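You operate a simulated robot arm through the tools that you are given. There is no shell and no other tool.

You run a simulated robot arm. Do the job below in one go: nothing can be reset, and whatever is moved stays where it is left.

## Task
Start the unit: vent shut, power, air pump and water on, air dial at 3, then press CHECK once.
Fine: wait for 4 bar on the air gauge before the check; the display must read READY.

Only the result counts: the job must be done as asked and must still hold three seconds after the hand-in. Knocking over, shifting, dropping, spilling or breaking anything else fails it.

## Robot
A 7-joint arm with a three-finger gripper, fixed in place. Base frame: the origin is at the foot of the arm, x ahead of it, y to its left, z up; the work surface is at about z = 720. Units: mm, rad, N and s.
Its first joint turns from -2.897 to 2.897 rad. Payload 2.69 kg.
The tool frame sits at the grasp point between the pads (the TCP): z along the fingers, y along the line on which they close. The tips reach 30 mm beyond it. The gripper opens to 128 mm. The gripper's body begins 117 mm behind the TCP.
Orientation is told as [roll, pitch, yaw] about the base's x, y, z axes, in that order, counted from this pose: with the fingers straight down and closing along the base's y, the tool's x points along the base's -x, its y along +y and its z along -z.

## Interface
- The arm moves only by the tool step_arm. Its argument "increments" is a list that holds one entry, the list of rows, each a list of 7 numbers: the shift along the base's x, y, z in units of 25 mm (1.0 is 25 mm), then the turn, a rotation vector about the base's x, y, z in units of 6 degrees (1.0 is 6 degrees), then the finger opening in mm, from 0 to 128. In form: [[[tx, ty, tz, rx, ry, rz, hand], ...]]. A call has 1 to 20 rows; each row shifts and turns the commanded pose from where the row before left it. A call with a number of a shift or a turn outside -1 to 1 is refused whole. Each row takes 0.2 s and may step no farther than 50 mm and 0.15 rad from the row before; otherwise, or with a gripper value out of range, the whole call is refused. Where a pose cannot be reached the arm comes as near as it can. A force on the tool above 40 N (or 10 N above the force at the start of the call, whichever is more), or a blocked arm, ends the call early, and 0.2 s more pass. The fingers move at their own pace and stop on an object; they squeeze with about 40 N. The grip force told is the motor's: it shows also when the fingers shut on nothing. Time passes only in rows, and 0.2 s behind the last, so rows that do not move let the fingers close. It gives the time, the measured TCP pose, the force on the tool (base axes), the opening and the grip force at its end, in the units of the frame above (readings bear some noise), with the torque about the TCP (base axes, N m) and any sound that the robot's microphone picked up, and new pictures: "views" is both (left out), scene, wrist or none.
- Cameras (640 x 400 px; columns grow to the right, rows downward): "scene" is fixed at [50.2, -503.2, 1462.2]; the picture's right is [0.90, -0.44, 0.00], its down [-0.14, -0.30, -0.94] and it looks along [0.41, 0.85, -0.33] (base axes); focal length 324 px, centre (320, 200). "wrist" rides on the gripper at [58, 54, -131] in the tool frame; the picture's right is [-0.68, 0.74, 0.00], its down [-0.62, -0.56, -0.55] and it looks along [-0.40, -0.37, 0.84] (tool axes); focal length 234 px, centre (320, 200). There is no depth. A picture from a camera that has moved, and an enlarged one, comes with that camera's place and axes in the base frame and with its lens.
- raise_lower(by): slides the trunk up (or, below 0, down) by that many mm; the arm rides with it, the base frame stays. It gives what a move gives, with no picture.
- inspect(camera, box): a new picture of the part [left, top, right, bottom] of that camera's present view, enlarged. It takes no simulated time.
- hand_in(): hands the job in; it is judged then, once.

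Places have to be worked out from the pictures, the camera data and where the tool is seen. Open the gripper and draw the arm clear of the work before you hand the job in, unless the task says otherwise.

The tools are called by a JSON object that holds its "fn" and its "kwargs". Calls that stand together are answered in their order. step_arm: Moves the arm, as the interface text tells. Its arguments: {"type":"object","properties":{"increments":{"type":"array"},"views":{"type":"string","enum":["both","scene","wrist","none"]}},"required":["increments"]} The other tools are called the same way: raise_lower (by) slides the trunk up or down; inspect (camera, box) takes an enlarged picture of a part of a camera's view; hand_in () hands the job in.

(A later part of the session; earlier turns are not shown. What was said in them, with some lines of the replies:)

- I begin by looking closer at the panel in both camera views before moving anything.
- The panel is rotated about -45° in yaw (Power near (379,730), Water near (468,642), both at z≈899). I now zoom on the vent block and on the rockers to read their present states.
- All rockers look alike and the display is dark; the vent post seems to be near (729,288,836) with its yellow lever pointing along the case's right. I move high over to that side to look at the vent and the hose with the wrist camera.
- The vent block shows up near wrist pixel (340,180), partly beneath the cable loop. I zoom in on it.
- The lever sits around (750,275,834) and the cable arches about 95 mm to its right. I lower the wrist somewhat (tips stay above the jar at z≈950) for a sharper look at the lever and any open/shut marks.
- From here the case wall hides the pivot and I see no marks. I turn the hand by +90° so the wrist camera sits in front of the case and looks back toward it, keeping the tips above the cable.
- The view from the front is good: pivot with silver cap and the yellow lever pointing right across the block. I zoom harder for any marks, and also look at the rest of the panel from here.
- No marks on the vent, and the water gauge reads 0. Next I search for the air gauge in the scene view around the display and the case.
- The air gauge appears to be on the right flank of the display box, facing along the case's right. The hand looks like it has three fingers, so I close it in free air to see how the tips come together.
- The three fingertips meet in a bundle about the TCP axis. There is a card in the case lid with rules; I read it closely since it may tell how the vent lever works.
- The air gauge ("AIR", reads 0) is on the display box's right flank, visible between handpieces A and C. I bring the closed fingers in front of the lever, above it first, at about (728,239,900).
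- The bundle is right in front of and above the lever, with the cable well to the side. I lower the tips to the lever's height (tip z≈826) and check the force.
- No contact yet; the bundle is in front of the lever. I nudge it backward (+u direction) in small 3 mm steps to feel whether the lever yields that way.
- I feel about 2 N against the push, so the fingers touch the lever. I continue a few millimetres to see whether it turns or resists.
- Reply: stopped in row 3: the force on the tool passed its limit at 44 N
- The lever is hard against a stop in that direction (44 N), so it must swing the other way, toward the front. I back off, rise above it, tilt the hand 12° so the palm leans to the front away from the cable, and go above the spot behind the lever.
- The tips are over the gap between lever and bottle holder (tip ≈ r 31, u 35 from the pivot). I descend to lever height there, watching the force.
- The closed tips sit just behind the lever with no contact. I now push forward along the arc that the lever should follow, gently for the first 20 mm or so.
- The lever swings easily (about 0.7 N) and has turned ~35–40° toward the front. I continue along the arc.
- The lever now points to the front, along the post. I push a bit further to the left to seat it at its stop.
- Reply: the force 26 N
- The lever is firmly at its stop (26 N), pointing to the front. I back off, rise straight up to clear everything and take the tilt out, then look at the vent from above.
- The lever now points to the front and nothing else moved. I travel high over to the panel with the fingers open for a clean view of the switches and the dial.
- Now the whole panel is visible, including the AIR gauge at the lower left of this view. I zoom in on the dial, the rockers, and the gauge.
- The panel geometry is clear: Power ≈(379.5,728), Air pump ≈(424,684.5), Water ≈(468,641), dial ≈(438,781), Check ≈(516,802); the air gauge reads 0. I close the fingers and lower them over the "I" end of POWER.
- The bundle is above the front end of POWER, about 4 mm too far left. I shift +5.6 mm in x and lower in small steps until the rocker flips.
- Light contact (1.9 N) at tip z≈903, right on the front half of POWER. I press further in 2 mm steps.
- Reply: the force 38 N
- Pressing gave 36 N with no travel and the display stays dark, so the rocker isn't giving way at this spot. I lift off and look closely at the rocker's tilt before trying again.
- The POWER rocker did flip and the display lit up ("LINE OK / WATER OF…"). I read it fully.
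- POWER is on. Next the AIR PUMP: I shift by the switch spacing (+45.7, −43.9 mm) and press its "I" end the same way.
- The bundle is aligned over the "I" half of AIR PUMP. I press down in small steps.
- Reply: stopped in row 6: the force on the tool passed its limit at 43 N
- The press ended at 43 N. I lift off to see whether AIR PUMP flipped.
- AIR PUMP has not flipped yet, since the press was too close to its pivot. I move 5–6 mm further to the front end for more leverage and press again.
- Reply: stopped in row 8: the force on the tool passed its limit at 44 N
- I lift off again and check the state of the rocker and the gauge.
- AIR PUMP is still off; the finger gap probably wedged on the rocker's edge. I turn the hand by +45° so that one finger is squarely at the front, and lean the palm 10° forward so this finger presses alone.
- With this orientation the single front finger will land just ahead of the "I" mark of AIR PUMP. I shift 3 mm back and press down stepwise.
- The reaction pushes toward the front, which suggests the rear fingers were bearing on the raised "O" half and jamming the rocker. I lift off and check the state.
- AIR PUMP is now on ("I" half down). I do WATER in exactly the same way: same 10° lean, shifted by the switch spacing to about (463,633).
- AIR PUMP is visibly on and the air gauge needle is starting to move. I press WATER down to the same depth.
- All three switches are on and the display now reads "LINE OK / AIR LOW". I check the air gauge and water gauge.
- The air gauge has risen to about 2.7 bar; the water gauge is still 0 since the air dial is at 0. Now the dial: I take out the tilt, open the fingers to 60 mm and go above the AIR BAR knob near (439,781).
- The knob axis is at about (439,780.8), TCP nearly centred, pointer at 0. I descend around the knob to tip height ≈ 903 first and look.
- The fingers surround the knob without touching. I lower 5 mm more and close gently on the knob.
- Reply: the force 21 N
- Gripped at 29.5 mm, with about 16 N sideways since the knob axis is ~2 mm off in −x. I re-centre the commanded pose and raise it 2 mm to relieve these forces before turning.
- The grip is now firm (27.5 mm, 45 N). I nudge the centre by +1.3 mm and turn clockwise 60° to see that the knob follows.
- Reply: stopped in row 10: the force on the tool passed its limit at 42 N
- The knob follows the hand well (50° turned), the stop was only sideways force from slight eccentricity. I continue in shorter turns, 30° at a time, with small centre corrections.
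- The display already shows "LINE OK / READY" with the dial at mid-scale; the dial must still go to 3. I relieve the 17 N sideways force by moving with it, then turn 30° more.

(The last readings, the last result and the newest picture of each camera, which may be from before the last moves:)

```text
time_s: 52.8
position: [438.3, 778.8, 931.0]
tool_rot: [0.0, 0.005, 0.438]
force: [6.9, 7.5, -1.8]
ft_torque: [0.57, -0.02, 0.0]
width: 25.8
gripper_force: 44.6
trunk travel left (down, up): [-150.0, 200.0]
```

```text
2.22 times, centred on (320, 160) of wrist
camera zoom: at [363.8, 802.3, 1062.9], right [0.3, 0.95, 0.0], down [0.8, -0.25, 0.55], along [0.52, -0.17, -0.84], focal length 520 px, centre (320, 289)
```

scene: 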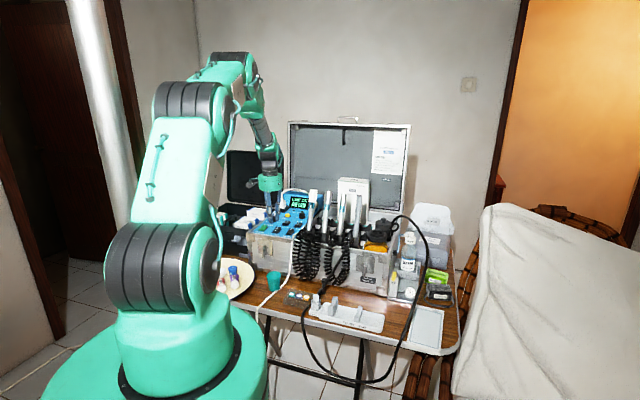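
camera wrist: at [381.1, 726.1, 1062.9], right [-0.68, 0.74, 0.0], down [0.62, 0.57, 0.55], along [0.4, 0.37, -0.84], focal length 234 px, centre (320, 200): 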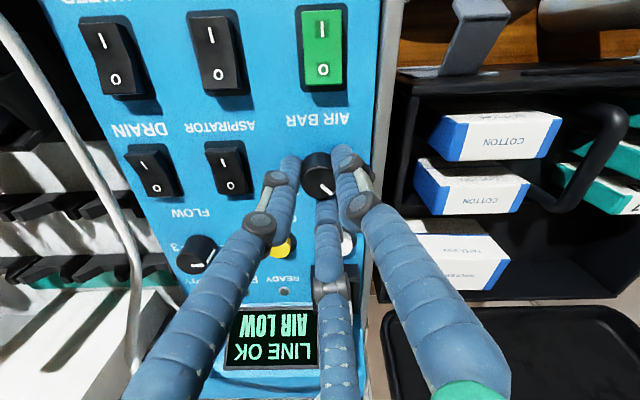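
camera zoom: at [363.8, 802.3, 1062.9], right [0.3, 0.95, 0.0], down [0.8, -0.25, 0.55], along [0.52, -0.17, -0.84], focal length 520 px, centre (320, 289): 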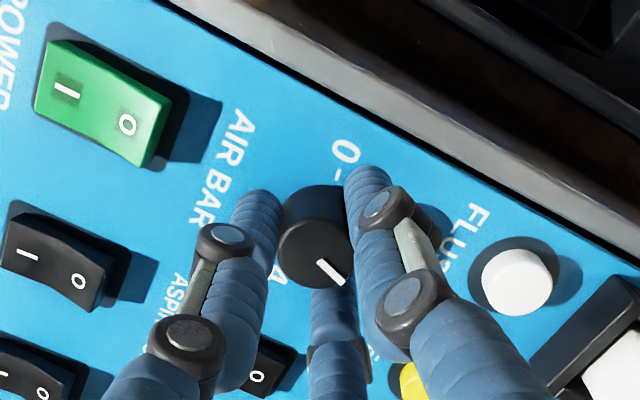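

The knob has turned about 115° and the pointer is near +15…20° (past 2). I relieve the sideways force and turn 30° more, then I will release and read the dial.

{"fn": "step_arm", "kwargs": {"increments": [[[0.03, 0.035, 0, 0, 0, 0, 15], [-0.01, 0.005, 0, 0, 0, -1, 15], [-0.01, 0.005, 0, 0, 0, -1, 15], [-0.01, 0.005, 0, 0, 0, -1, 15], [-0.01, 0.005, 0, 0, 0, -1, 15], [-0.01, 0.005, 0, 0, 0, -1, 15]]], "views": "scene"}}

{"fn": "inspect", "kwargs": {"camera": "wrist", "box": [200, 70, 440, 250]}}

{"fn": "inspect", "kwargs": {"camera": "scene", "box": [262, 180, 332, 235]}}

```text
time_s: 54.2
position: [438.8, 778.1, 930.7]
tool_rot: [0.002, 0.004, -0.084]
force: [11.9, -14.3, 5.4]
ft_torque: [-0.28, -0.24, 0.0]
width: 26.0
gripper_force: 44.9
trunk travel left (down, up): [-150.0, 200.0]
```

scene: 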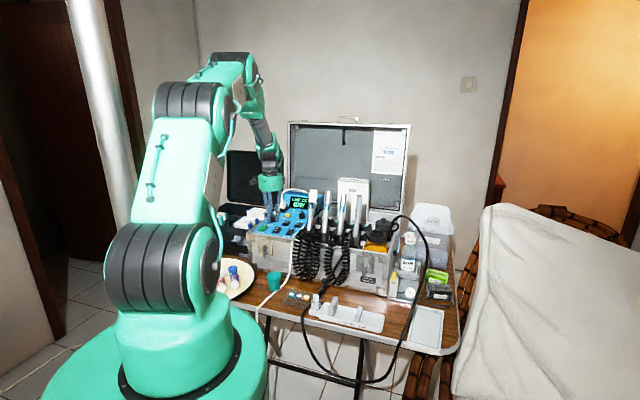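

```text
2.22 times, centred on (320, 160) of wrist
camera zoom: at [386.0, 836.9, 1062.9], right [0.74, 0.68, 0.0], down [0.57, -0.62, 0.55], along [0.37, -0.4, -0.84], focal length 520 px, centre (320, 289)
```

zoom: 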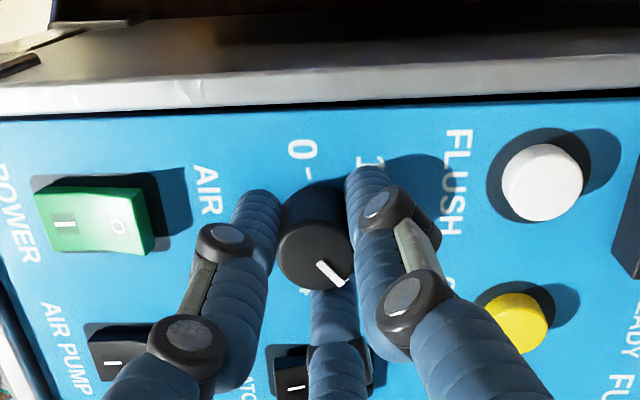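

```text
7.27 times, centred on (297, 208) of scene
camera zoom: at [50.2, -503.2, 1462.2], right [0.9, -0.44, 0.0], down [-0.14, -0.3, -0.94], along [0.41, 0.85, -0.33], focal length 2360 px, centre (487, 146)
```

zoom: 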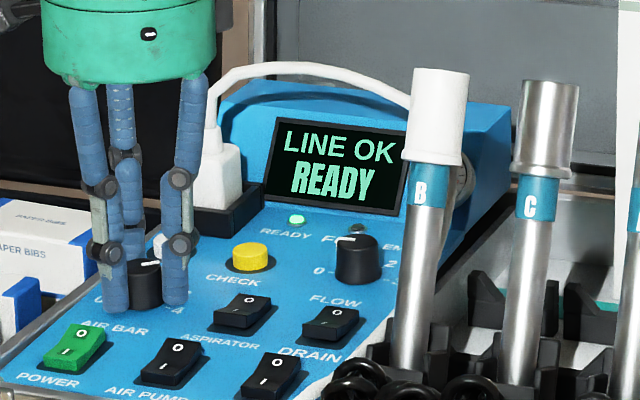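

The pointer now measures about +50° (the "3" mark), and the display reads READY. I relieve the side force, open the fingers and lift to read the dial precisely.

{"fn": "step_arm", "kwargs": {"increments": [[[0.05, -0.06, 0.02, 0, 0, 0, 15], [0, 0, 0, 0, 0, 0, 40], [0, 0, 0, 0, 0, 0, 64], [0, 0, 0, 0, 0, 0, 64], [0, 0, 0.8, 0, 0, 0, 64], [0, 0, 1, 0, 0, 0, 64], [0, 0, 1, 0, 0, 0, 64]]], "views": "both"}}

{"fn": "inspect", "kwargs": {"camera": "wrist", "box": [260, 110, 400, 210]}}

{"fn": "inspect", "kwargs": {"camera": "scene", "box": [255, 180, 335, 235]}}

```text
time_s: 55.8
position: [440.0, 777.8, 1002.7]
tool_rot: [-0.002, 0.006, -0.083]
force: [0.9, 0.5, -0.7]
ft_torque: [0.02, 0.0, -0.03]
width: 63.9
gripper_force: 0.1
trunk travel left (down, up): [-150.0, 200.0]
camera wrist: at [386.3, 836.1, 1133.8], right [0.74, 0.68, 0.0], down [0.57, -0.62, 0.55], along [0.37, -0.4, -0.84], focal length 234 px, centre (320, 200)
```

scene: 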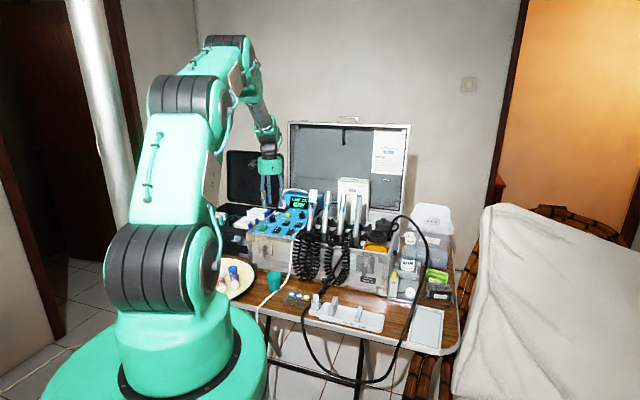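
wrist: 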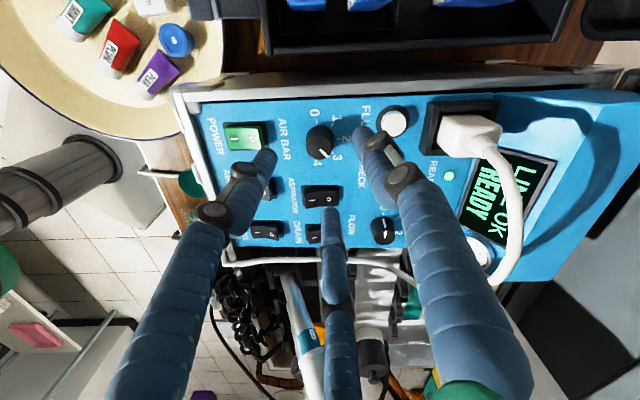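

```text
4.00 times, centred on (330, 160) of wrist
camera zoom: at [386.3, 836.1, 1133.8], right [0.74, 0.68, 0.0], down [0.57, -0.62, 0.55], along [0.37, -0.4, -0.84], focal length 937 px, centre (280, 360)
```

zoom: 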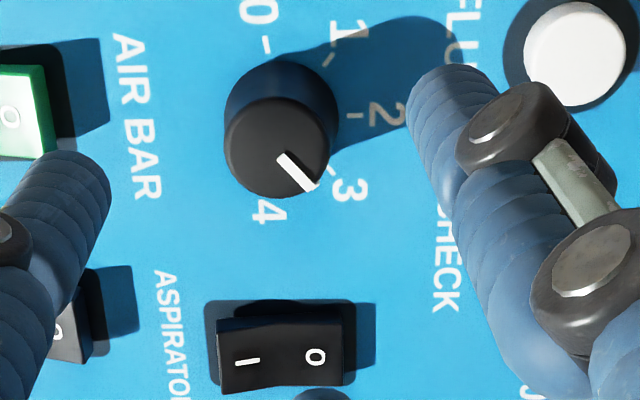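

```text
7.27 times, centred on (295, 208) of scene
camera zoom: at [50.2, -503.2, 1462.2], right [0.9, -0.44, 0.0], down [-0.14, -0.3, -0.94], along [0.41, 0.85, -0.33], focal length 2360 px, centre (502, 146)
```

zoom: 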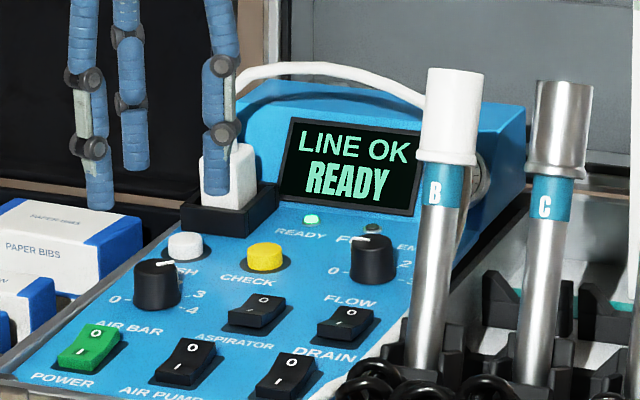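

The pointer looks aligned with 3 within a few degrees and the display reads READY. I zoom in further to measure the pointer against the tick, and read both gauges.

{"fn": "inspect", "kwargs": {"camera": "wrist", "box": [300, 112, 356, 172]}}

{"fn": "inspect", "kwargs": {"camera": "scene", "box": [394, 268, 424, 298]}}

{"fn": "inspect", "kwargs": {"camera": "wrist", "box": [430, 130, 570, 280]}}

{"fn": "inspect", "kwargs": {"camera": "scene", "box": [265, 203, 297, 225]}}

```text
6.67 times, centred on (328, 142) of wrist
camera zoom: at [386.3, 836.1, 1133.8], right [0.74, 0.68, 0.0], down [0.57, -0.62, 0.55], along [0.37, -0.4, -0.84], focal length 1561 px, centre (267, 587)
```

zoom: 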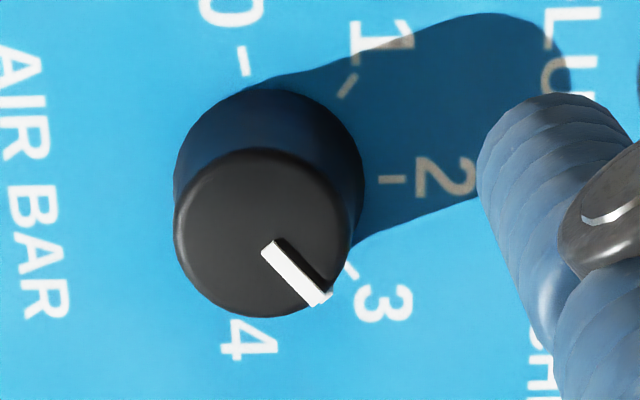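

```text
13.33 times, centred on (409, 283) of scene
camera zoom: at [50.2, -503.2, 1462.2], right [0.9, -0.44, 0.0], down [-0.14, -0.3, -0.94], along [0.41, 0.85, -0.33], focal length 4327 px, centre (-867, -907)
```

zoom: 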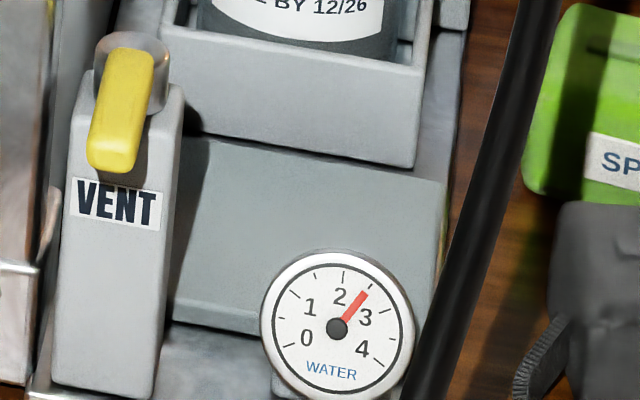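

```text
2.67 times, centred on (500, 205) of wrist
camera zoom: at [386.3, 836.1, 1133.8], right [0.74, 0.68, 0.0], down [0.57, -0.62, 0.55], along [0.37, -0.4, -0.84], focal length 624 px, centre (-160, 187)
```

zoom: 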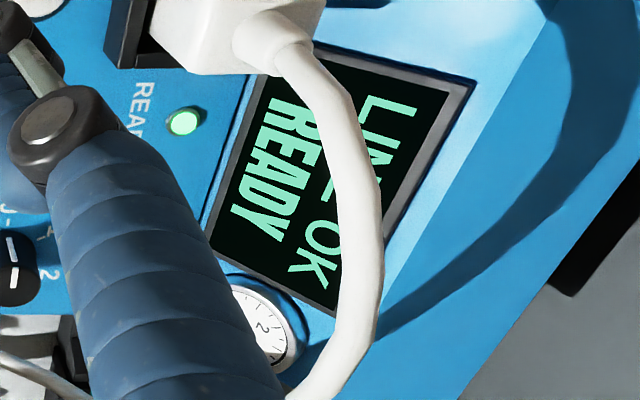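

```text
16.00 times, centred on (281, 214) of scene
camera zoom: at [50.2, -503.2, 1462.2], right [0.9, -0.44, 0.0], down [-0.14, -0.3, -0.94], along [0.41, 0.85, -0.33], focal length 5192 px, centre (944, -24)
```

zoom: 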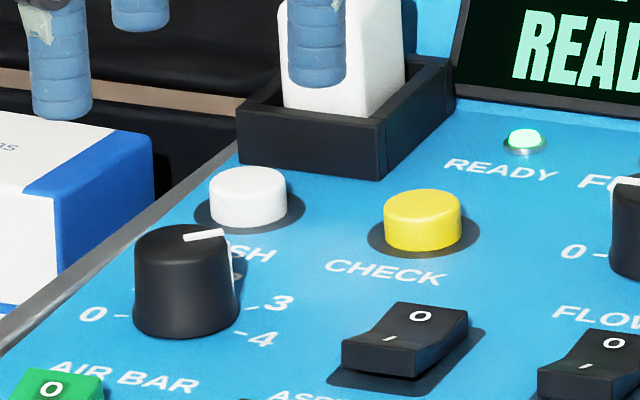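

The dial sits at 3 and the water gauge is climbing toward 3, which confirms that the vent is shut. I close the fingers here so the air gauge comes into view and read it.

{"fn": "step_arm", "kwargs": {"increments": [[[0, 0, 0.4, 0, 0, 0, 0], [0, 0, 0, 0, 0, 0, 0], [0, 0, 0, 0, 0, 0, 0]]], "views": "wrist"}}

{"fn": "inspect", "kwargs": {"camera": "wrist", "box": [420, 120, 560, 280]}}

{"fn": "inspect", "kwargs": {"camera": "scene", "box": [394, 268, 424, 298]}}

```text
time_s: 56.6
position: [439.3, 778.2, 1012.3]
tool_rot: [0.0, 0.006, -0.084]
force: [0.4, -0.7, -0.2]
ft_torque: [0.0, -0.02, 0.01]
width: 2.2
gripper_force: 31.7
trunk travel left (down, up): [-150.0, 200.0]
camera wrist: at [385.7, 835.9, 1143.7], right [0.74, 0.68, 0.0], down [0.57, -0.62, 0.55], along [0.37, -0.4, -0.84], focal length 234 px, centre (320, 200)
```

wrist: 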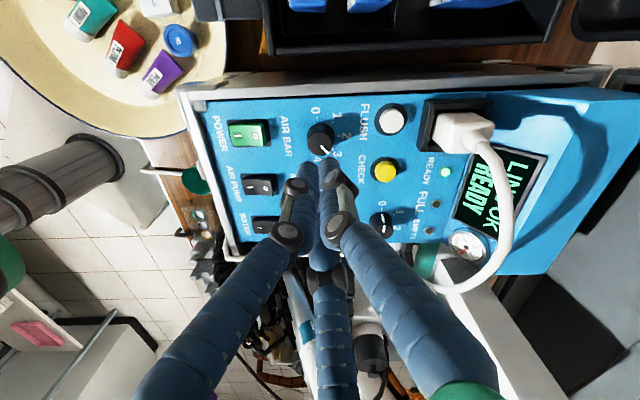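

```text
2.50 times, centred on (490, 200) of wrist
camera zoom: at [385.7, 835.9, 1143.7], right [0.74, 0.68, 0.0], down [0.57, -0.62, 0.55], along [0.37, -0.4, -0.84], focal length 585 px, centre (-105, 200)
```

zoom: 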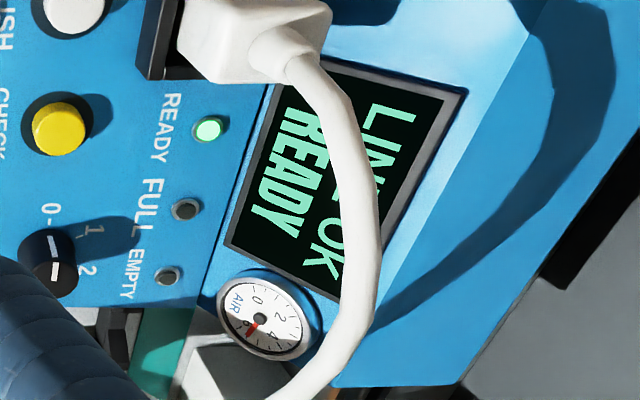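

```text
13.33 times, centred on (409, 283) of scene
camera zoom: at [50.2, -503.2, 1462.2], right [0.9, -0.44, 0.0], down [-0.14, -0.3, -0.94], along [0.41, 0.85, -0.33], focal length 4327 px, centre (-867, -907)
```

zoom: 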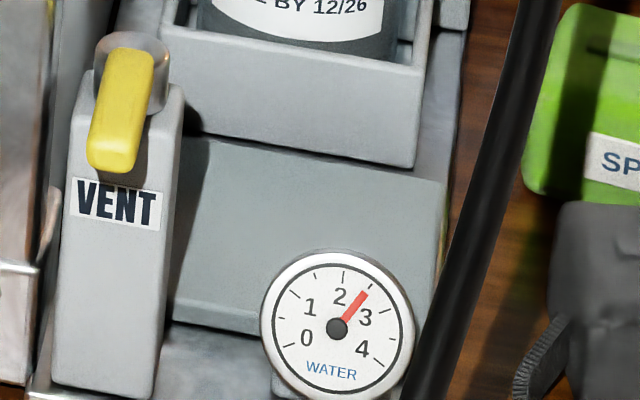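

The air gauge needle is well past 4. I zoom on both gauges for exact readings.

{"fn": "inspect", "kwargs": {"camera": "wrist", "box": [440, 220, 496, 270]}}

{"fn": "inspect", "kwargs": {"camera": "scene", "box": [401, 282, 415, 298]}}

{"fn": "inspect", "kwargs": {"camera": "wrist", "box": [300, 100, 350, 170]}}

```text
8.00 times, centred on (468, 245) of wrist
camera zoom: at [385.7, 835.9, 1143.7], right [0.74, 0.68, 0.0], down [0.57, -0.62, 0.55], along [0.37, -0.4, -0.84], focal length 1873 px, centre (-864, -160)
```

zoom: 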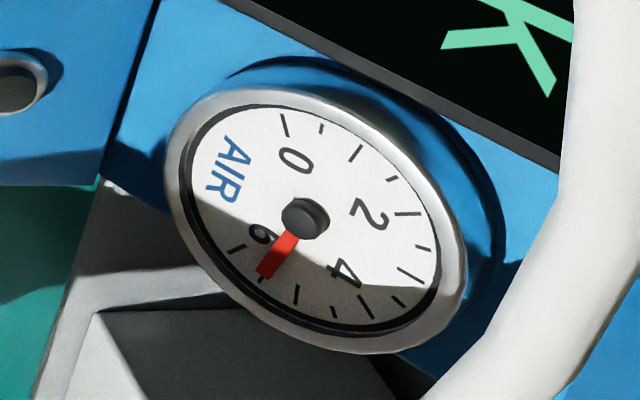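

```text
16.00 times, centred on (408, 290) of scene
camera zoom: at [50.2, -503.2, 1462.2], right [0.9, -0.44, 0.0], down [-0.14, -0.3, -0.94], along [0.41, 0.85, -0.33], focal length 5192 px, centre (-1088, -1240)
```

zoom: 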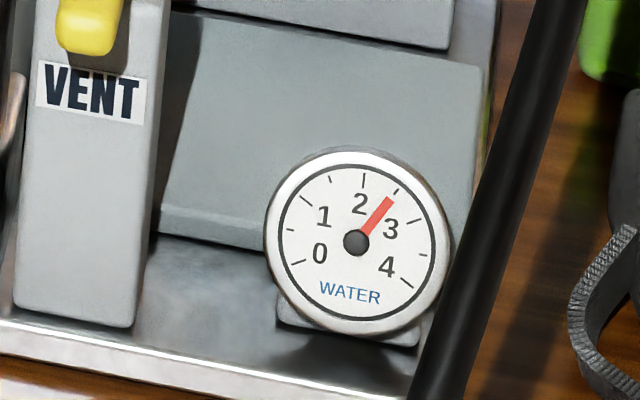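

```text
5.71 times, centred on (325, 135) of wrist
camera zoom: at [385.7, 835.9, 1143.7], right [0.74, 0.68, 0.0], down [0.57, -0.62, 0.55], along [0.37, -0.4, -0.84], focal length 1338 px, centre (291, 571)
```

zoom: 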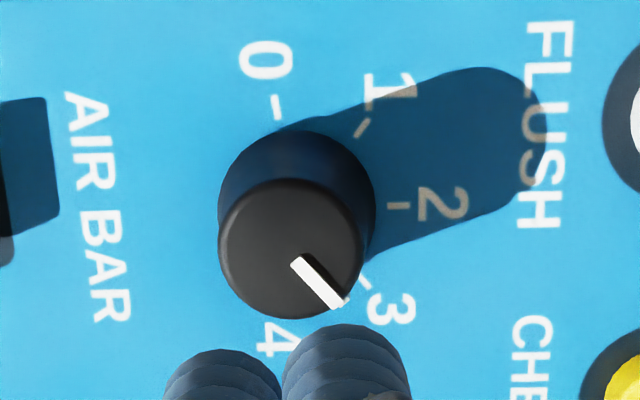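

The air gauge reads about 5.5 bar (above 4) and the water gauge about 2.5. To verify the dial without parallax I move so that the wrist camera is straight above the knob.

{"fn": "step_arm", "kwargs": {"increments": [[[0.71, -0.73, 0, 0, 0, 0, 0], [0.71, -0.73, 0, 0, 0, 0, 0], [0.71, -0.73, 0, 0, 0, 0, 0], [0, 0, 0, 0, 0, 0, 0]]], "views": "wrist"}}

{"fn": "inspect", "kwargs": {"camera": "wrist", "box": [290, 20, 350, 70]}}

{"fn": "inspect", "kwargs": {"camera": "scene", "box": [401, 282, 415, 298]}}

{"fn": "inspect", "kwargs": {"camera": "scene", "box": [265, 180, 325, 225]}}

```text
time_s: 57.6
position: [494.1, 722.7, 1011.8]
tool_rot: [-0.001, 0.005, -0.084]
force: [0.3, -0.1, 0.1]
ft_torque: [0.01, 0.02, -0.03]
width: 2.2
gripper_force: 31.5
trunk travel left (down, up): [-150.0, 200.0]
camera wrist: at [441.3, 780.4, 1144.1], right [0.74, 0.68, 0.0], down [0.57, -0.62, 0.55], along [0.37, -0.4, -0.84], focal length 234 px, centre (320, 200)
```

wrist: 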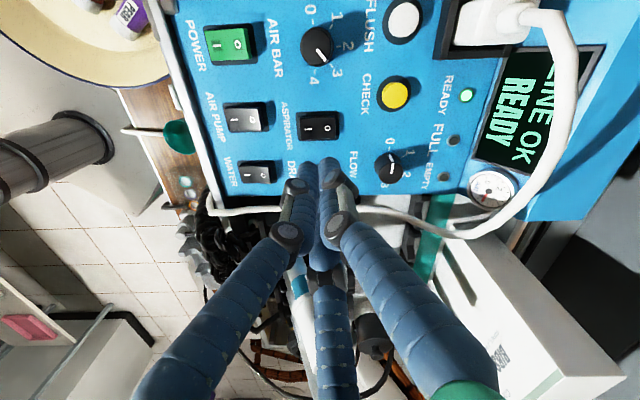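

```text
8.00 times, centred on (320, 45) of wrist
camera zoom: at [441.3, 780.4, 1144.1], right [0.74, 0.68, 0.0], down [0.57, -0.62, 0.55], along [0.37, -0.4, -0.84], focal length 1873 px, centre (320, 1440)
```

zoom: 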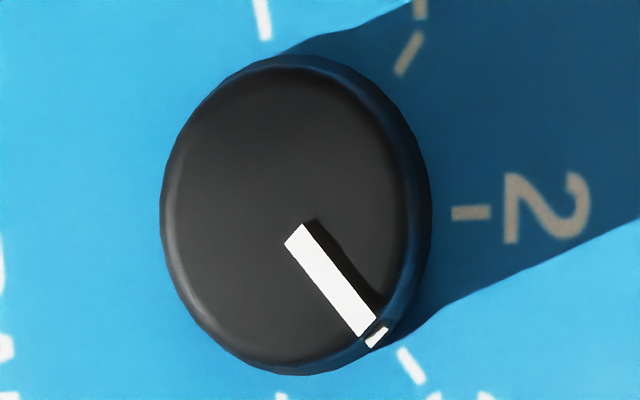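

```text
16.00 times, centred on (408, 290) of scene
camera zoom: at [50.2, -503.2, 1462.2], right [0.9, -0.44, 0.0], down [-0.14, -0.3, -0.94], along [0.41, 0.85, -0.33], focal length 5192 px, centre (-1088, -1240)
```

zoom: 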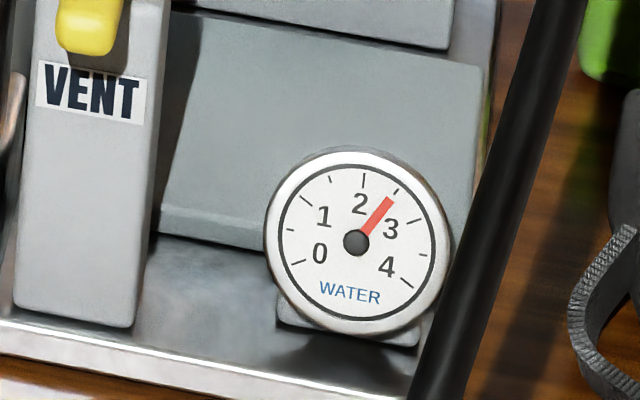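

```text
8.89 times, centred on (295, 202) of scene
camera zoom: at [50.2, -503.2, 1462.2], right [0.9, -0.44, 0.0], down [-0.14, -0.3, -0.94], along [0.41, 0.85, -0.33], focal length 2884 px, centre (542, 178)
```

zoom: 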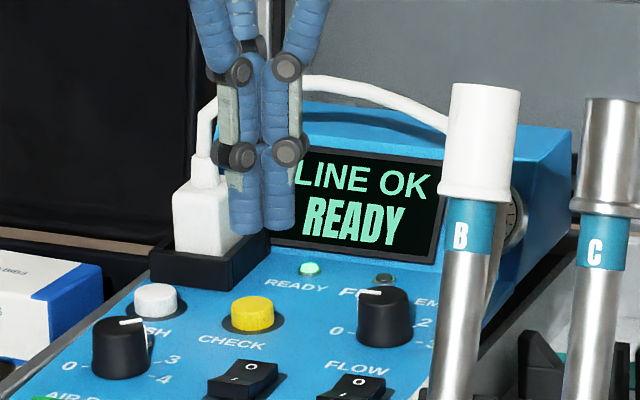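

Seen from straight above, the pointer is in line with the 3 tick, air is at 5.5 bar and the display reads READY. Now I move the closed fingers over the CHECK button at about (516.5,802.5).

{"fn": "step_arm", "kwargs": {"increments": [[[0.3, 1, 0, 0, 0, 0, 0], [0.3, 1, 0, 0, 0, 0, 0], [0.3, 1, 0, 0, 0, 0, 0], [0, 0.19, -0.8, 0, 0, 0, 0], [0, 0, -0.8, 0, 0, 0, 0], [0, 0, -0.8, 0, 0, 0, 0]]], "views": "both"}}

{"fn": "inspect", "kwargs": {"camera": "wrist", "box": [240, 90, 400, 210]}}

{"fn": "inspect", "kwargs": {"camera": "scene", "box": [260, 175, 340, 230]}}

```text
time_s: 59.0
position: [516.4, 803.2, 950.5]
tool_rot: [0.0, 0.004, -0.083]
force: [0.7, 0.7, 0.1]
ft_torque: [-0.02, -0.01, 0.0]
width: 1.9
gripper_force: 32.0
trunk travel left (down, up): [-150.0, 200.0]
camera wrist: at [463.5, 861.7, 1082.4], right [0.74, 0.68, 0.0], down [0.57, -0.62, 0.55], along [0.37, -0.4, -0.84], focal length 234 px, centre (320, 200)
```

scene: 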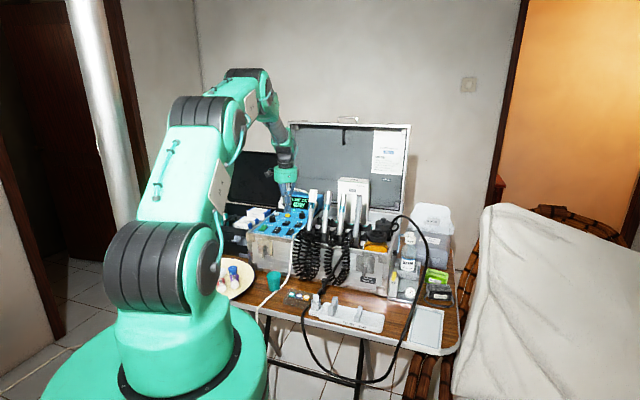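
wrist: 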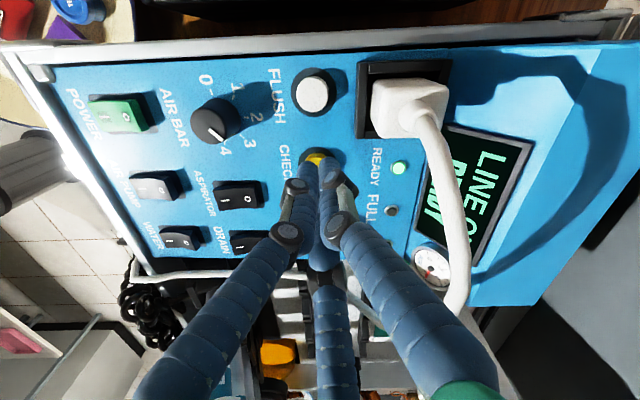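

```text
3.33 times, centred on (320, 150) of wrist
camera zoom: at [463.5, 861.7, 1082.4], right [0.74, 0.68, 0.0], down [0.57, -0.62, 0.55], along [0.37, -0.4, -0.84], focal length 781 px, centre (320, 367)
```

zoom: 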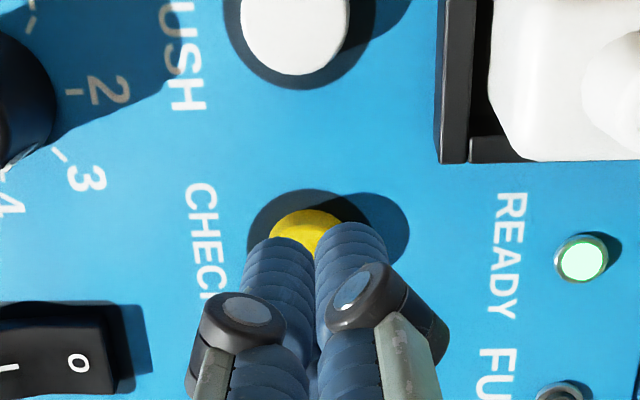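

```text
7.27 times, centred on (300, 202) of scene
camera zoom: at [50.2, -503.2, 1462.2], right [0.9, -0.44, 0.0], down [-0.14, -0.3, -0.94], along [0.41, 0.85, -0.33], focal length 2360 px, centre (466, 182)
```

zoom: 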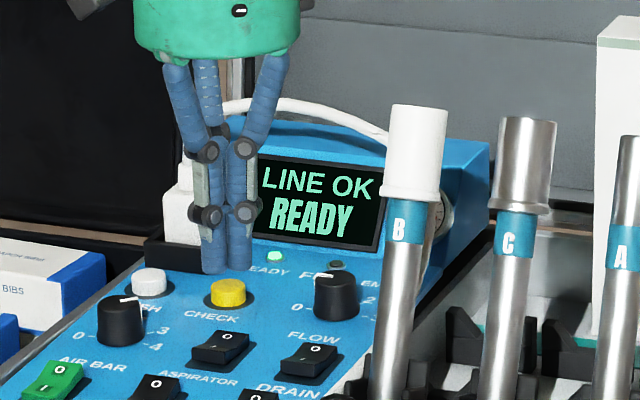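

The bundle is nearly above the yellow button. I zoom in to check centring before pressing.

{"fn": "inspect", "kwargs": {"camera": "wrist", "box": [290, 130, 350, 175]}}

{"fn": "inspect", "kwargs": {"camera": "scene", "box": [275, 195, 311, 222]}}

```text
8.89 times, centred on (320, 152) of wrist
camera zoom: at [463.5, 861.7, 1082.4], right [0.74, 0.68, 0.0], down [0.57, -0.62, 0.55], along [0.37, -0.4, -0.84], focal length 2082 px, centre (320, 622)
```

zoom: 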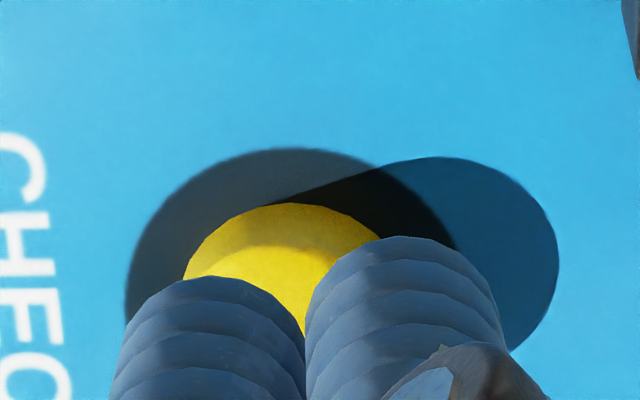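

```text
14.81 times, centred on (293, 208) of scene
camera zoom: at [50.2, -503.2, 1462.2], right [0.9, -0.44, 0.0], down [-0.14, -0.3, -0.94], along [0.41, 0.85, -0.33], focal length 4808 px, centre (720, 74)
```

zoom: 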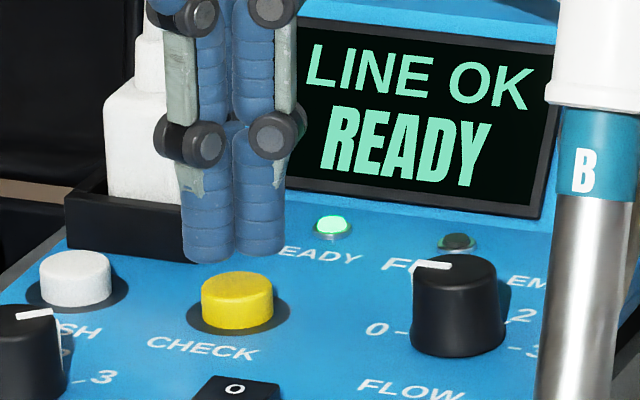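

The button top should be near z≈910, centred within ~2 mm of the tool axis. I descend in 2 mm steps to make contact and press once.

{"fn": "step_arm", "kwargs": {"increments": [[[0, -0.04, -0.15, 0, 0, 0, 0], [0, 0, -0.1, 0, 0, 0, 0], [0, 0, -0.08, 0, 0, 0, 0], [0, 0, -0.08, 0, 0, 0, 0], [0, 0, -0.08, 0, 0, 0, 0]]], "views": "scene"}}

{"fn": "inspect", "kwargs": {"camera": "scene", "box": [270, 180, 330, 225]}}

```text
time_s: 60.2
position: [515.1, 802.9, 941.2]
tool_rot: [0.001, 0.007, -0.085]
force: [-0.4, -0.7, 1.3]
ft_torque: [0.03, 0.01, 0.02]
width: 5.8
gripper_force: 31.5
trunk travel left (down, up): [-150.0, 200.0]
```

scene: 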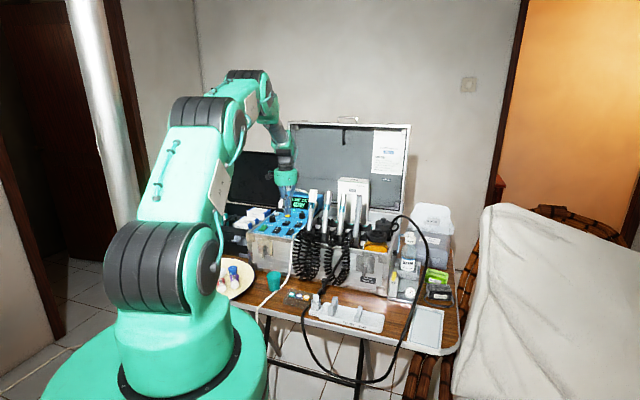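

```text
8.89 times, centred on (300, 202) of scene
camera zoom: at [50.2, -503.2, 1462.2], right [0.9, -0.44, 0.0], down [-0.14, -0.3, -0.94], along [0.41, 0.85, -0.33], focal length 2884 px, centre (498, 178)
```

zoom: 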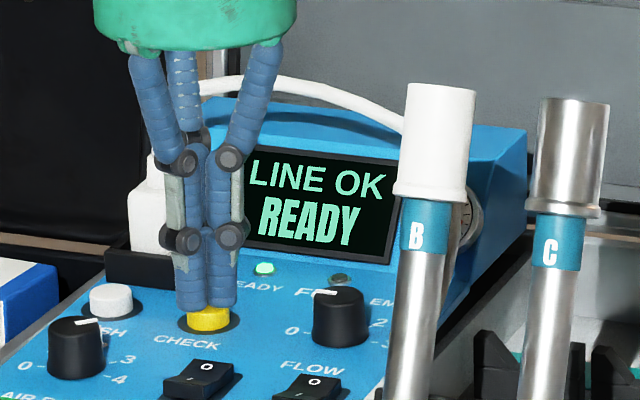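

Contact with the CHECK button (tip z≈911). I press further without lifting.

{"fn": "step_arm", "kwargs": {"increments": [[[0, 0, -0.08, 0, 0, 0, 0], [0, 0, -0.08, 0, 0, 0, 0]]], "views": "scene"}}

{"fn": "inspect", "kwargs": {"camera": "scene", "box": [270, 180, 330, 225]}}

```text
time_s: 60.8
position: [515.8, 801.8, 936.7]
tool_rot: [0.0, 0.005, -0.084]
force: [1.7, 0.9, 4.9]
ft_torque: [0.04, -0.07, 0.03]
width: 5.9
gripper_force: 32.0
trunk travel left (down, up): [-150.0, 200.0]
heard: click
```

scene: 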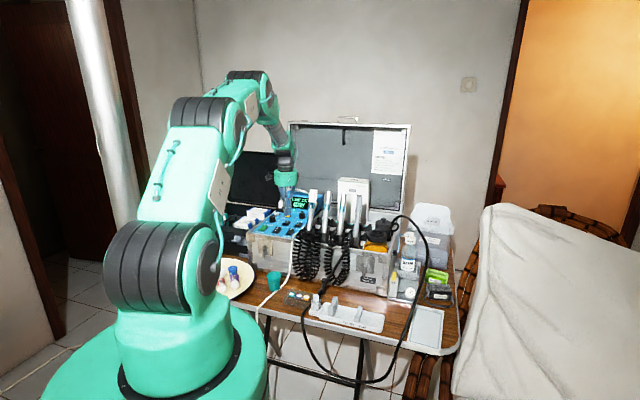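

```text
8.89 times, centred on (300, 202) of scene
camera zoom: at [50.2, -503.2, 1462.2], right [0.9, -0.44, 0.0], down [-0.14, -0.3, -0.94], along [0.41, 0.85, -0.33], focal length 2884 px, centre (498, 178)
```

zoom: 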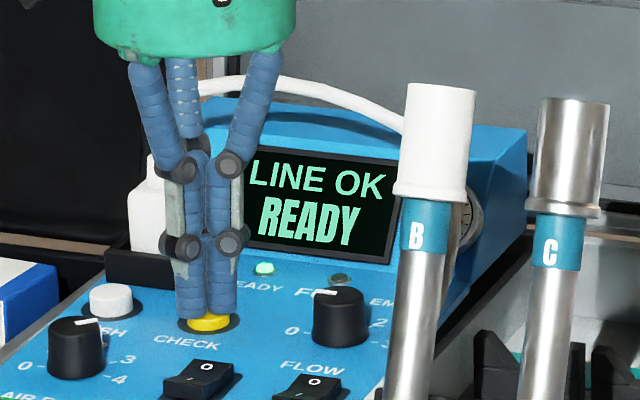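

A click was heard: CHECK is pressed once. I lift straight off and rise clear of the panel.

{"fn": "step_arm", "kwargs": {"increments": [[[0, 0, 0.4, 0, 0, 0, 0], [0, 0, 0.8, 0, 0, 0, 0], [0, 0, 1, 0, 0, 0, 0], [0, 0, 1, 0, 0, 0, 0], [0, 0, 1, 0, 0, 0, 0], [0, 0, 1, 0, 0, 0, 0]]], "views": "both"}}

{"fn": "inspect", "kwargs": {"camera": "scene", "box": [250, 180, 330, 240]}}

{"fn": "inspect", "kwargs": {"camera": "wrist", "box": [200, 50, 480, 260]}}

```text
time_s: 62.2
position: [515.2, 804.1, 1066.3]
tool_rot: [0.001, 0.003, -0.082]
force: [0.4, -0.2, -0.3]
ft_torque: [0.0, 0.0, -0.01]
width: 2.0
gripper_force: 31.3
trunk travel left (down, up): [-150.0, 200.0]
camera wrist: at [461.1, 861.8, 1197.2], right [0.74, 0.68, 0.0], down [0.57, -0.62, 0.55], along [0.37, -0.4, -0.84], focal length 234 px, centre (320, 200)
```

scene: 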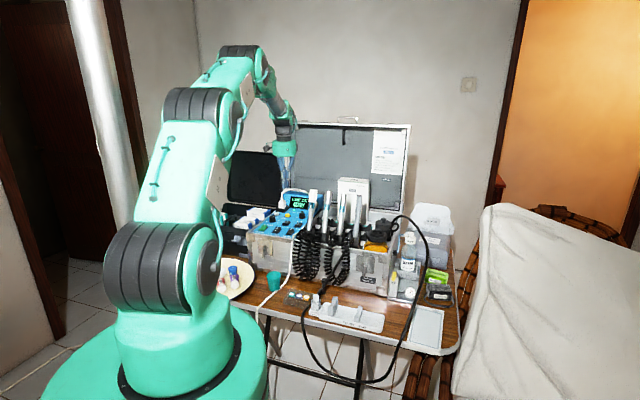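
wrist: 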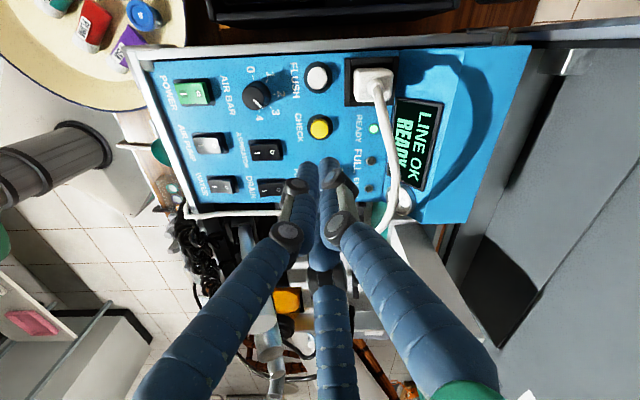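

```text
6.67 times, centred on (290, 210) of scene
camera zoom: at [50.2, -503.2, 1462.2], right [0.9, -0.44, 0.0], down [-0.14, -0.3, -0.94], along [0.41, 0.85, -0.33], focal length 2163 px, centre (520, 133)
```

zoom: 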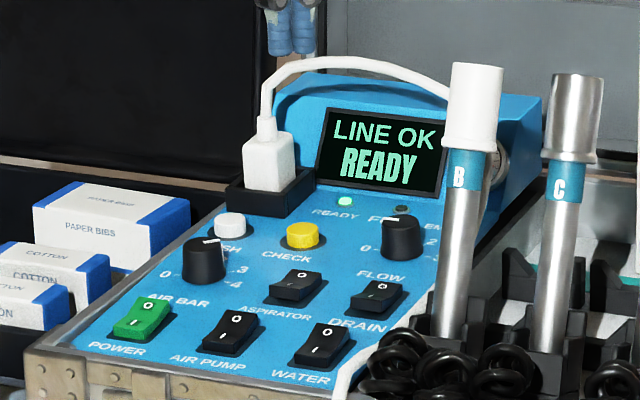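

```text
1.90 times, centred on (340, 155) of wrist
camera zoom: at [461.1, 861.8, 1197.2], right [0.74, 0.68, 0.0], down [0.57, -0.62, 0.55], along [0.37, -0.4, -0.84], focal length 446 px, centre (282, 286)
```

zoom: 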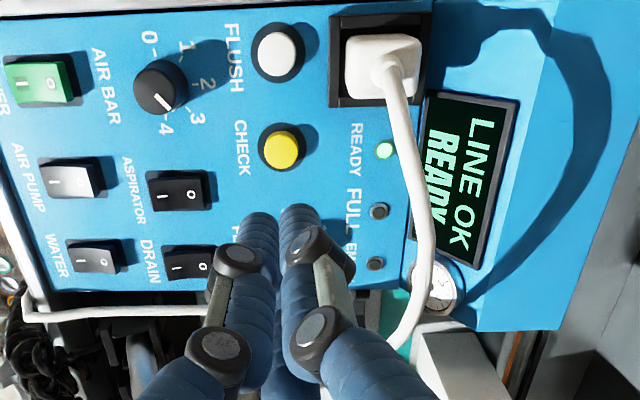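

The display keeps "LINE OK / READY" with the READY lamp lit after the check. I retreat upward and back to the starting area, and open the gripper there.

{"fn": "step_arm", "kwargs": {"increments": [[[0, 0, 1, 0, 0, 0, 0], [0, 0, 1, 0, 0, 0, 0], [0, 0, 1, 0, 0, 0, 0], [0, 0, 1, 0, 0, 0, 0], [0, 0, 0.6, 0, 0, 0, 0], [-0.51, -0.99, 0, 0, 0, 0, 0], [-0.51, -0.99, 0, 0, 0, 0, 0], [-0.51, -0.99, 0, 0, 0, 0, 0], [-0.51, -0.99, 0, 0, 0, 0, 0], [-0.51, -0.99, 0, 0, 0, 0, 0], [-0.51, -0.99, 0, 0, 0, 0, 0], [-0.51, -0.99, 0, 0, 0, 0, 40], [-0.51, -0.99, 0, 0, 0, 0, 128], [-0.51, -0.99, 0, 0, 0, 0, 128], [0, 0, 0, 0, 0, 0, 128]]], "views": "both"}}

{"fn": "inspect", "kwargs": {"camera": "scene", "box": [240, 170, 340, 240]}}

{"fn": "inspect", "kwargs": {"camera": "scene", "box": [380, 215, 450, 305]}}

{"fn": "inspect", "kwargs": {"camera": "wrist", "box": [320, 0, 600, 180]}}

```text
time_s: 65.4
position: [399.3, 578.0, 1180.2]
tool_rot: [0.001, 0.006, -0.083]
force: [-0.2, -1.3, -0.2]
ft_torque: [0.02, -0.01, 0.05]
width: 127.9
gripper_force: 0.0
trunk travel left (down, up): [-150.0, 200.0]
camera wrist: at [346.1, 635.6, 1311.7], right [0.74, 0.68, 0.0], down [0.57, -0.62, 0.55], along [0.37, -0.4, -0.84], focal length 234 px, centre (320, 200)
```

scene: 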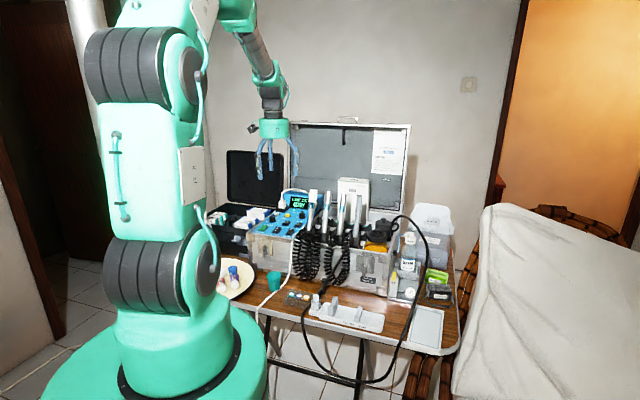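
wrist: 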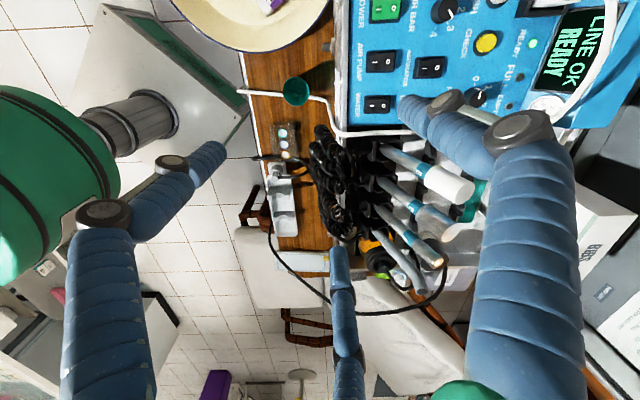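

```text
5.71 times, centred on (290, 205) of scene
camera zoom: at [50.2, -503.2, 1462.2], right [0.9, -0.44, 0.0], down [-0.14, -0.3, -0.94], along [0.41, 0.85, -0.33], focal length 1854 px, centre (491, 171)
```

zoom: 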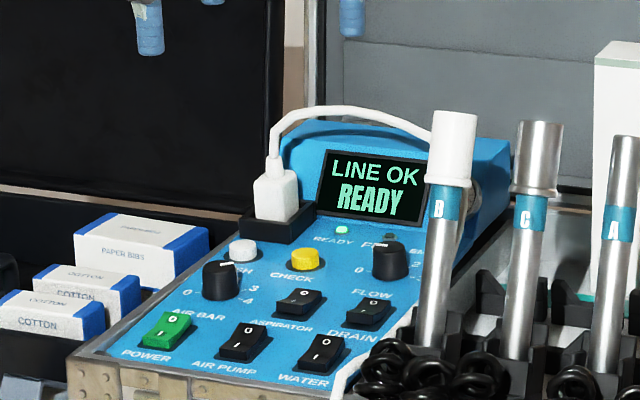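

```text
4.44 times, centred on (415, 260) of scene
camera zoom: at [50.2, -503.2, 1462.2], right [0.9, -0.44, 0.0], down [-0.14, -0.3, -0.94], along [0.41, 0.85, -0.33], focal length 1442 px, centre (-102, -67)
```

zoom: 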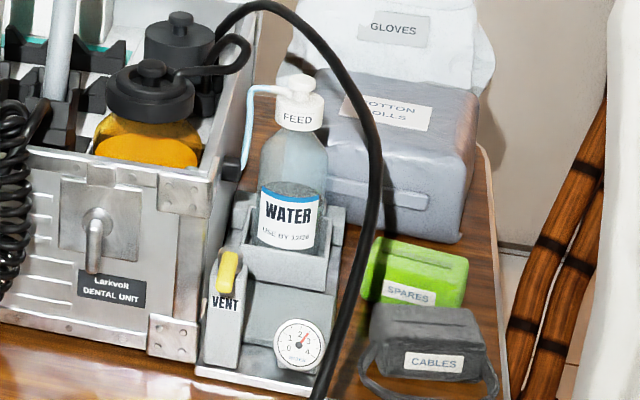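

```text
2.22 times, centred on (460, 90) of wrist
camera zoom: at [346.1, 635.6, 1311.7], right [0.74, 0.68, 0.0], down [0.57, -0.62, 0.55], along [0.37, -0.4, -0.84], focal length 520 px, centre (9, 444)
```

zoom: 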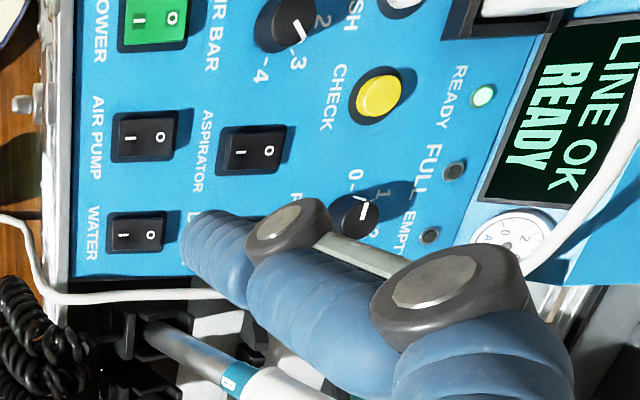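

Everything is in its place: three switches on, dial at 3, vent lever to the front, READY shown, arm clear and gripper open. I wait a couple of seconds to confirm that the state holds.

{"fn": "step_arm", "kwargs": {"increments": [[[0, 0, 0, 0, 0, 0, 128], [0, 0, 0, 0, 0, 0, 128], [0, 0, 0, 0, 0, 0, 128], [0, 0, 0, 0, 0, 0, 128], [0, 0, 0, 0, 0, 0, 128], [0, 0, 0, 0, 0, 0, 128], [0, 0, 0, 0, 0, 0, 128], [0, 0, 0, 0, 0, 0, 128], [0, 0, 0, 0, 0, 0, 128], [0, 0, 0, 0, 0, 0, 128], [0, 0, 0, 0, 0, 0, 128], [0, 0, 0, 0, 0, 0, 128], [0, 0, 0, 0, 0, 0, 128], [0, 0, 0, 0, 0, 0, 128], [0, 0, 0, 0, 0, 0, 128]]], "views": "scene"}}

{"fn": "inspect", "kwargs": {"camera": "scene", "box": [260, 180, 330, 240]}}

{"fn": "inspect", "kwargs": {"camera": "wrist", "box": [500, 0, 600, 130]}}

{"fn": "inspect", "kwargs": {"camera": "scene", "box": [394, 265, 424, 298]}}

```text
time_s: 68.6
position: [398.2, 577.0, 1180.5]
tool_rot: [0.0, 0.006, -0.084]
force: [-0.2, 0.2, 0.2]
ft_torque: [0.02, 0.03, -0.02]
width: 127.9
gripper_force: 0.1
trunk travel left (down, up): [-150.0, 200.0]
```

scene: 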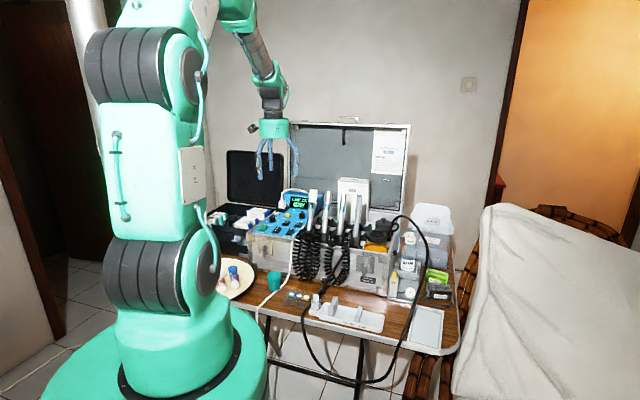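

```text
6.67 times, centred on (295, 210) of scene
camera zoom: at [50.2, -503.2, 1462.2], right [0.9, -0.44, 0.0], down [-0.14, -0.3, -0.94], along [0.41, 0.85, -0.33], focal length 2163 px, centre (487, 133)
```

zoom: 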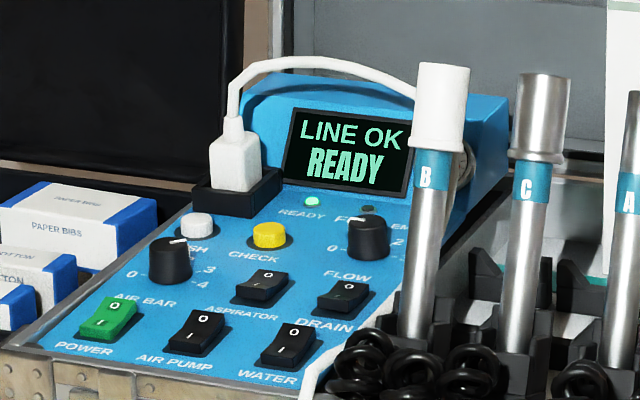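

```text
3.08 times, centred on (550, 65) of wrist
camera zoom: at [346.4, 636.3, 1311.3], right [0.74, 0.68, 0.0], down [0.57, -0.62, 0.55], along [0.37, -0.4, -0.84], focal length 720 px, centre (-388, 615)
```

zoom: 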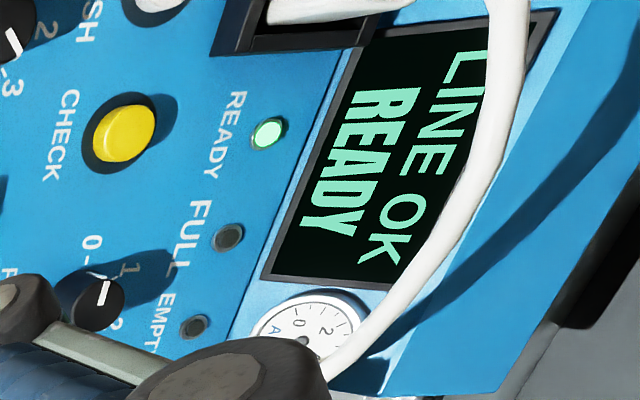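

```text
12.12 times, centred on (409, 282) of scene
camera zoom: at [50.2, -503.2, 1462.2], right [0.9, -0.44, 0.0], down [-0.14, -0.3, -0.94], along [0.41, 0.85, -0.33], focal length 3933 px, centre (-759, -788)
```

zoom: 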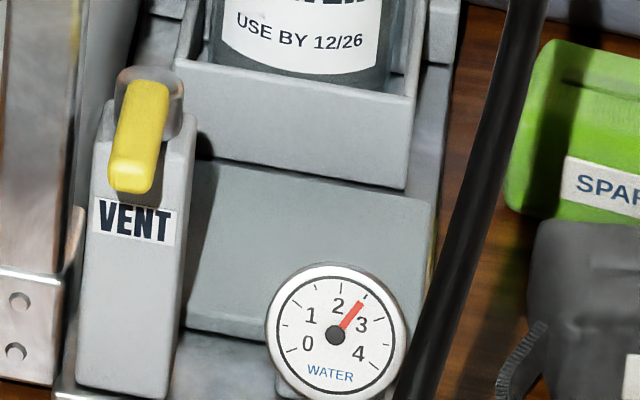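

The display holds "LINE OK / READY", the lamp is lit, the gauges are steady and nothing else has been moved. I hand the job in.

{"fn": "hand_in", "kwargs": {}}

```text
The job is handed in.
```

The unit is started and handed in. The display reads "LINE OK / READY" with the READY lamp lit, and it was still holding about three seconds after I had backed the arm away.

- **Vent:** the lever was against a stop pointing right. I swung it to the front until it hit its other stop. There are no open/shut marks on it, so I judged it shut because the water gauge rose from 0 once the air dial was turned up.
- **Power, air pump, water:** all three rockers are at "I". The air pump took three presses that did not turn it or only partly did before it flipped. Water and power went on without trouble.
- **Air dial:** it is at 3, and seen from straight above, its pointer lines up with the 3 tick.
- **Check:** the air gauge read about 5.5 bar before I pressed CHECK. I pressed once and the microphone picked up one click. The display already read READY before the press and did not change.

The water gauge settled at about 2.5 bar, not 3, with the dial at 3. I took that as normal because the unit stayed at READY.

I saw nothing else moved or knocked over. ASPIRATOR, DRAIN and FLOW are as they were, the gripper is open and the arm is back near where it started.
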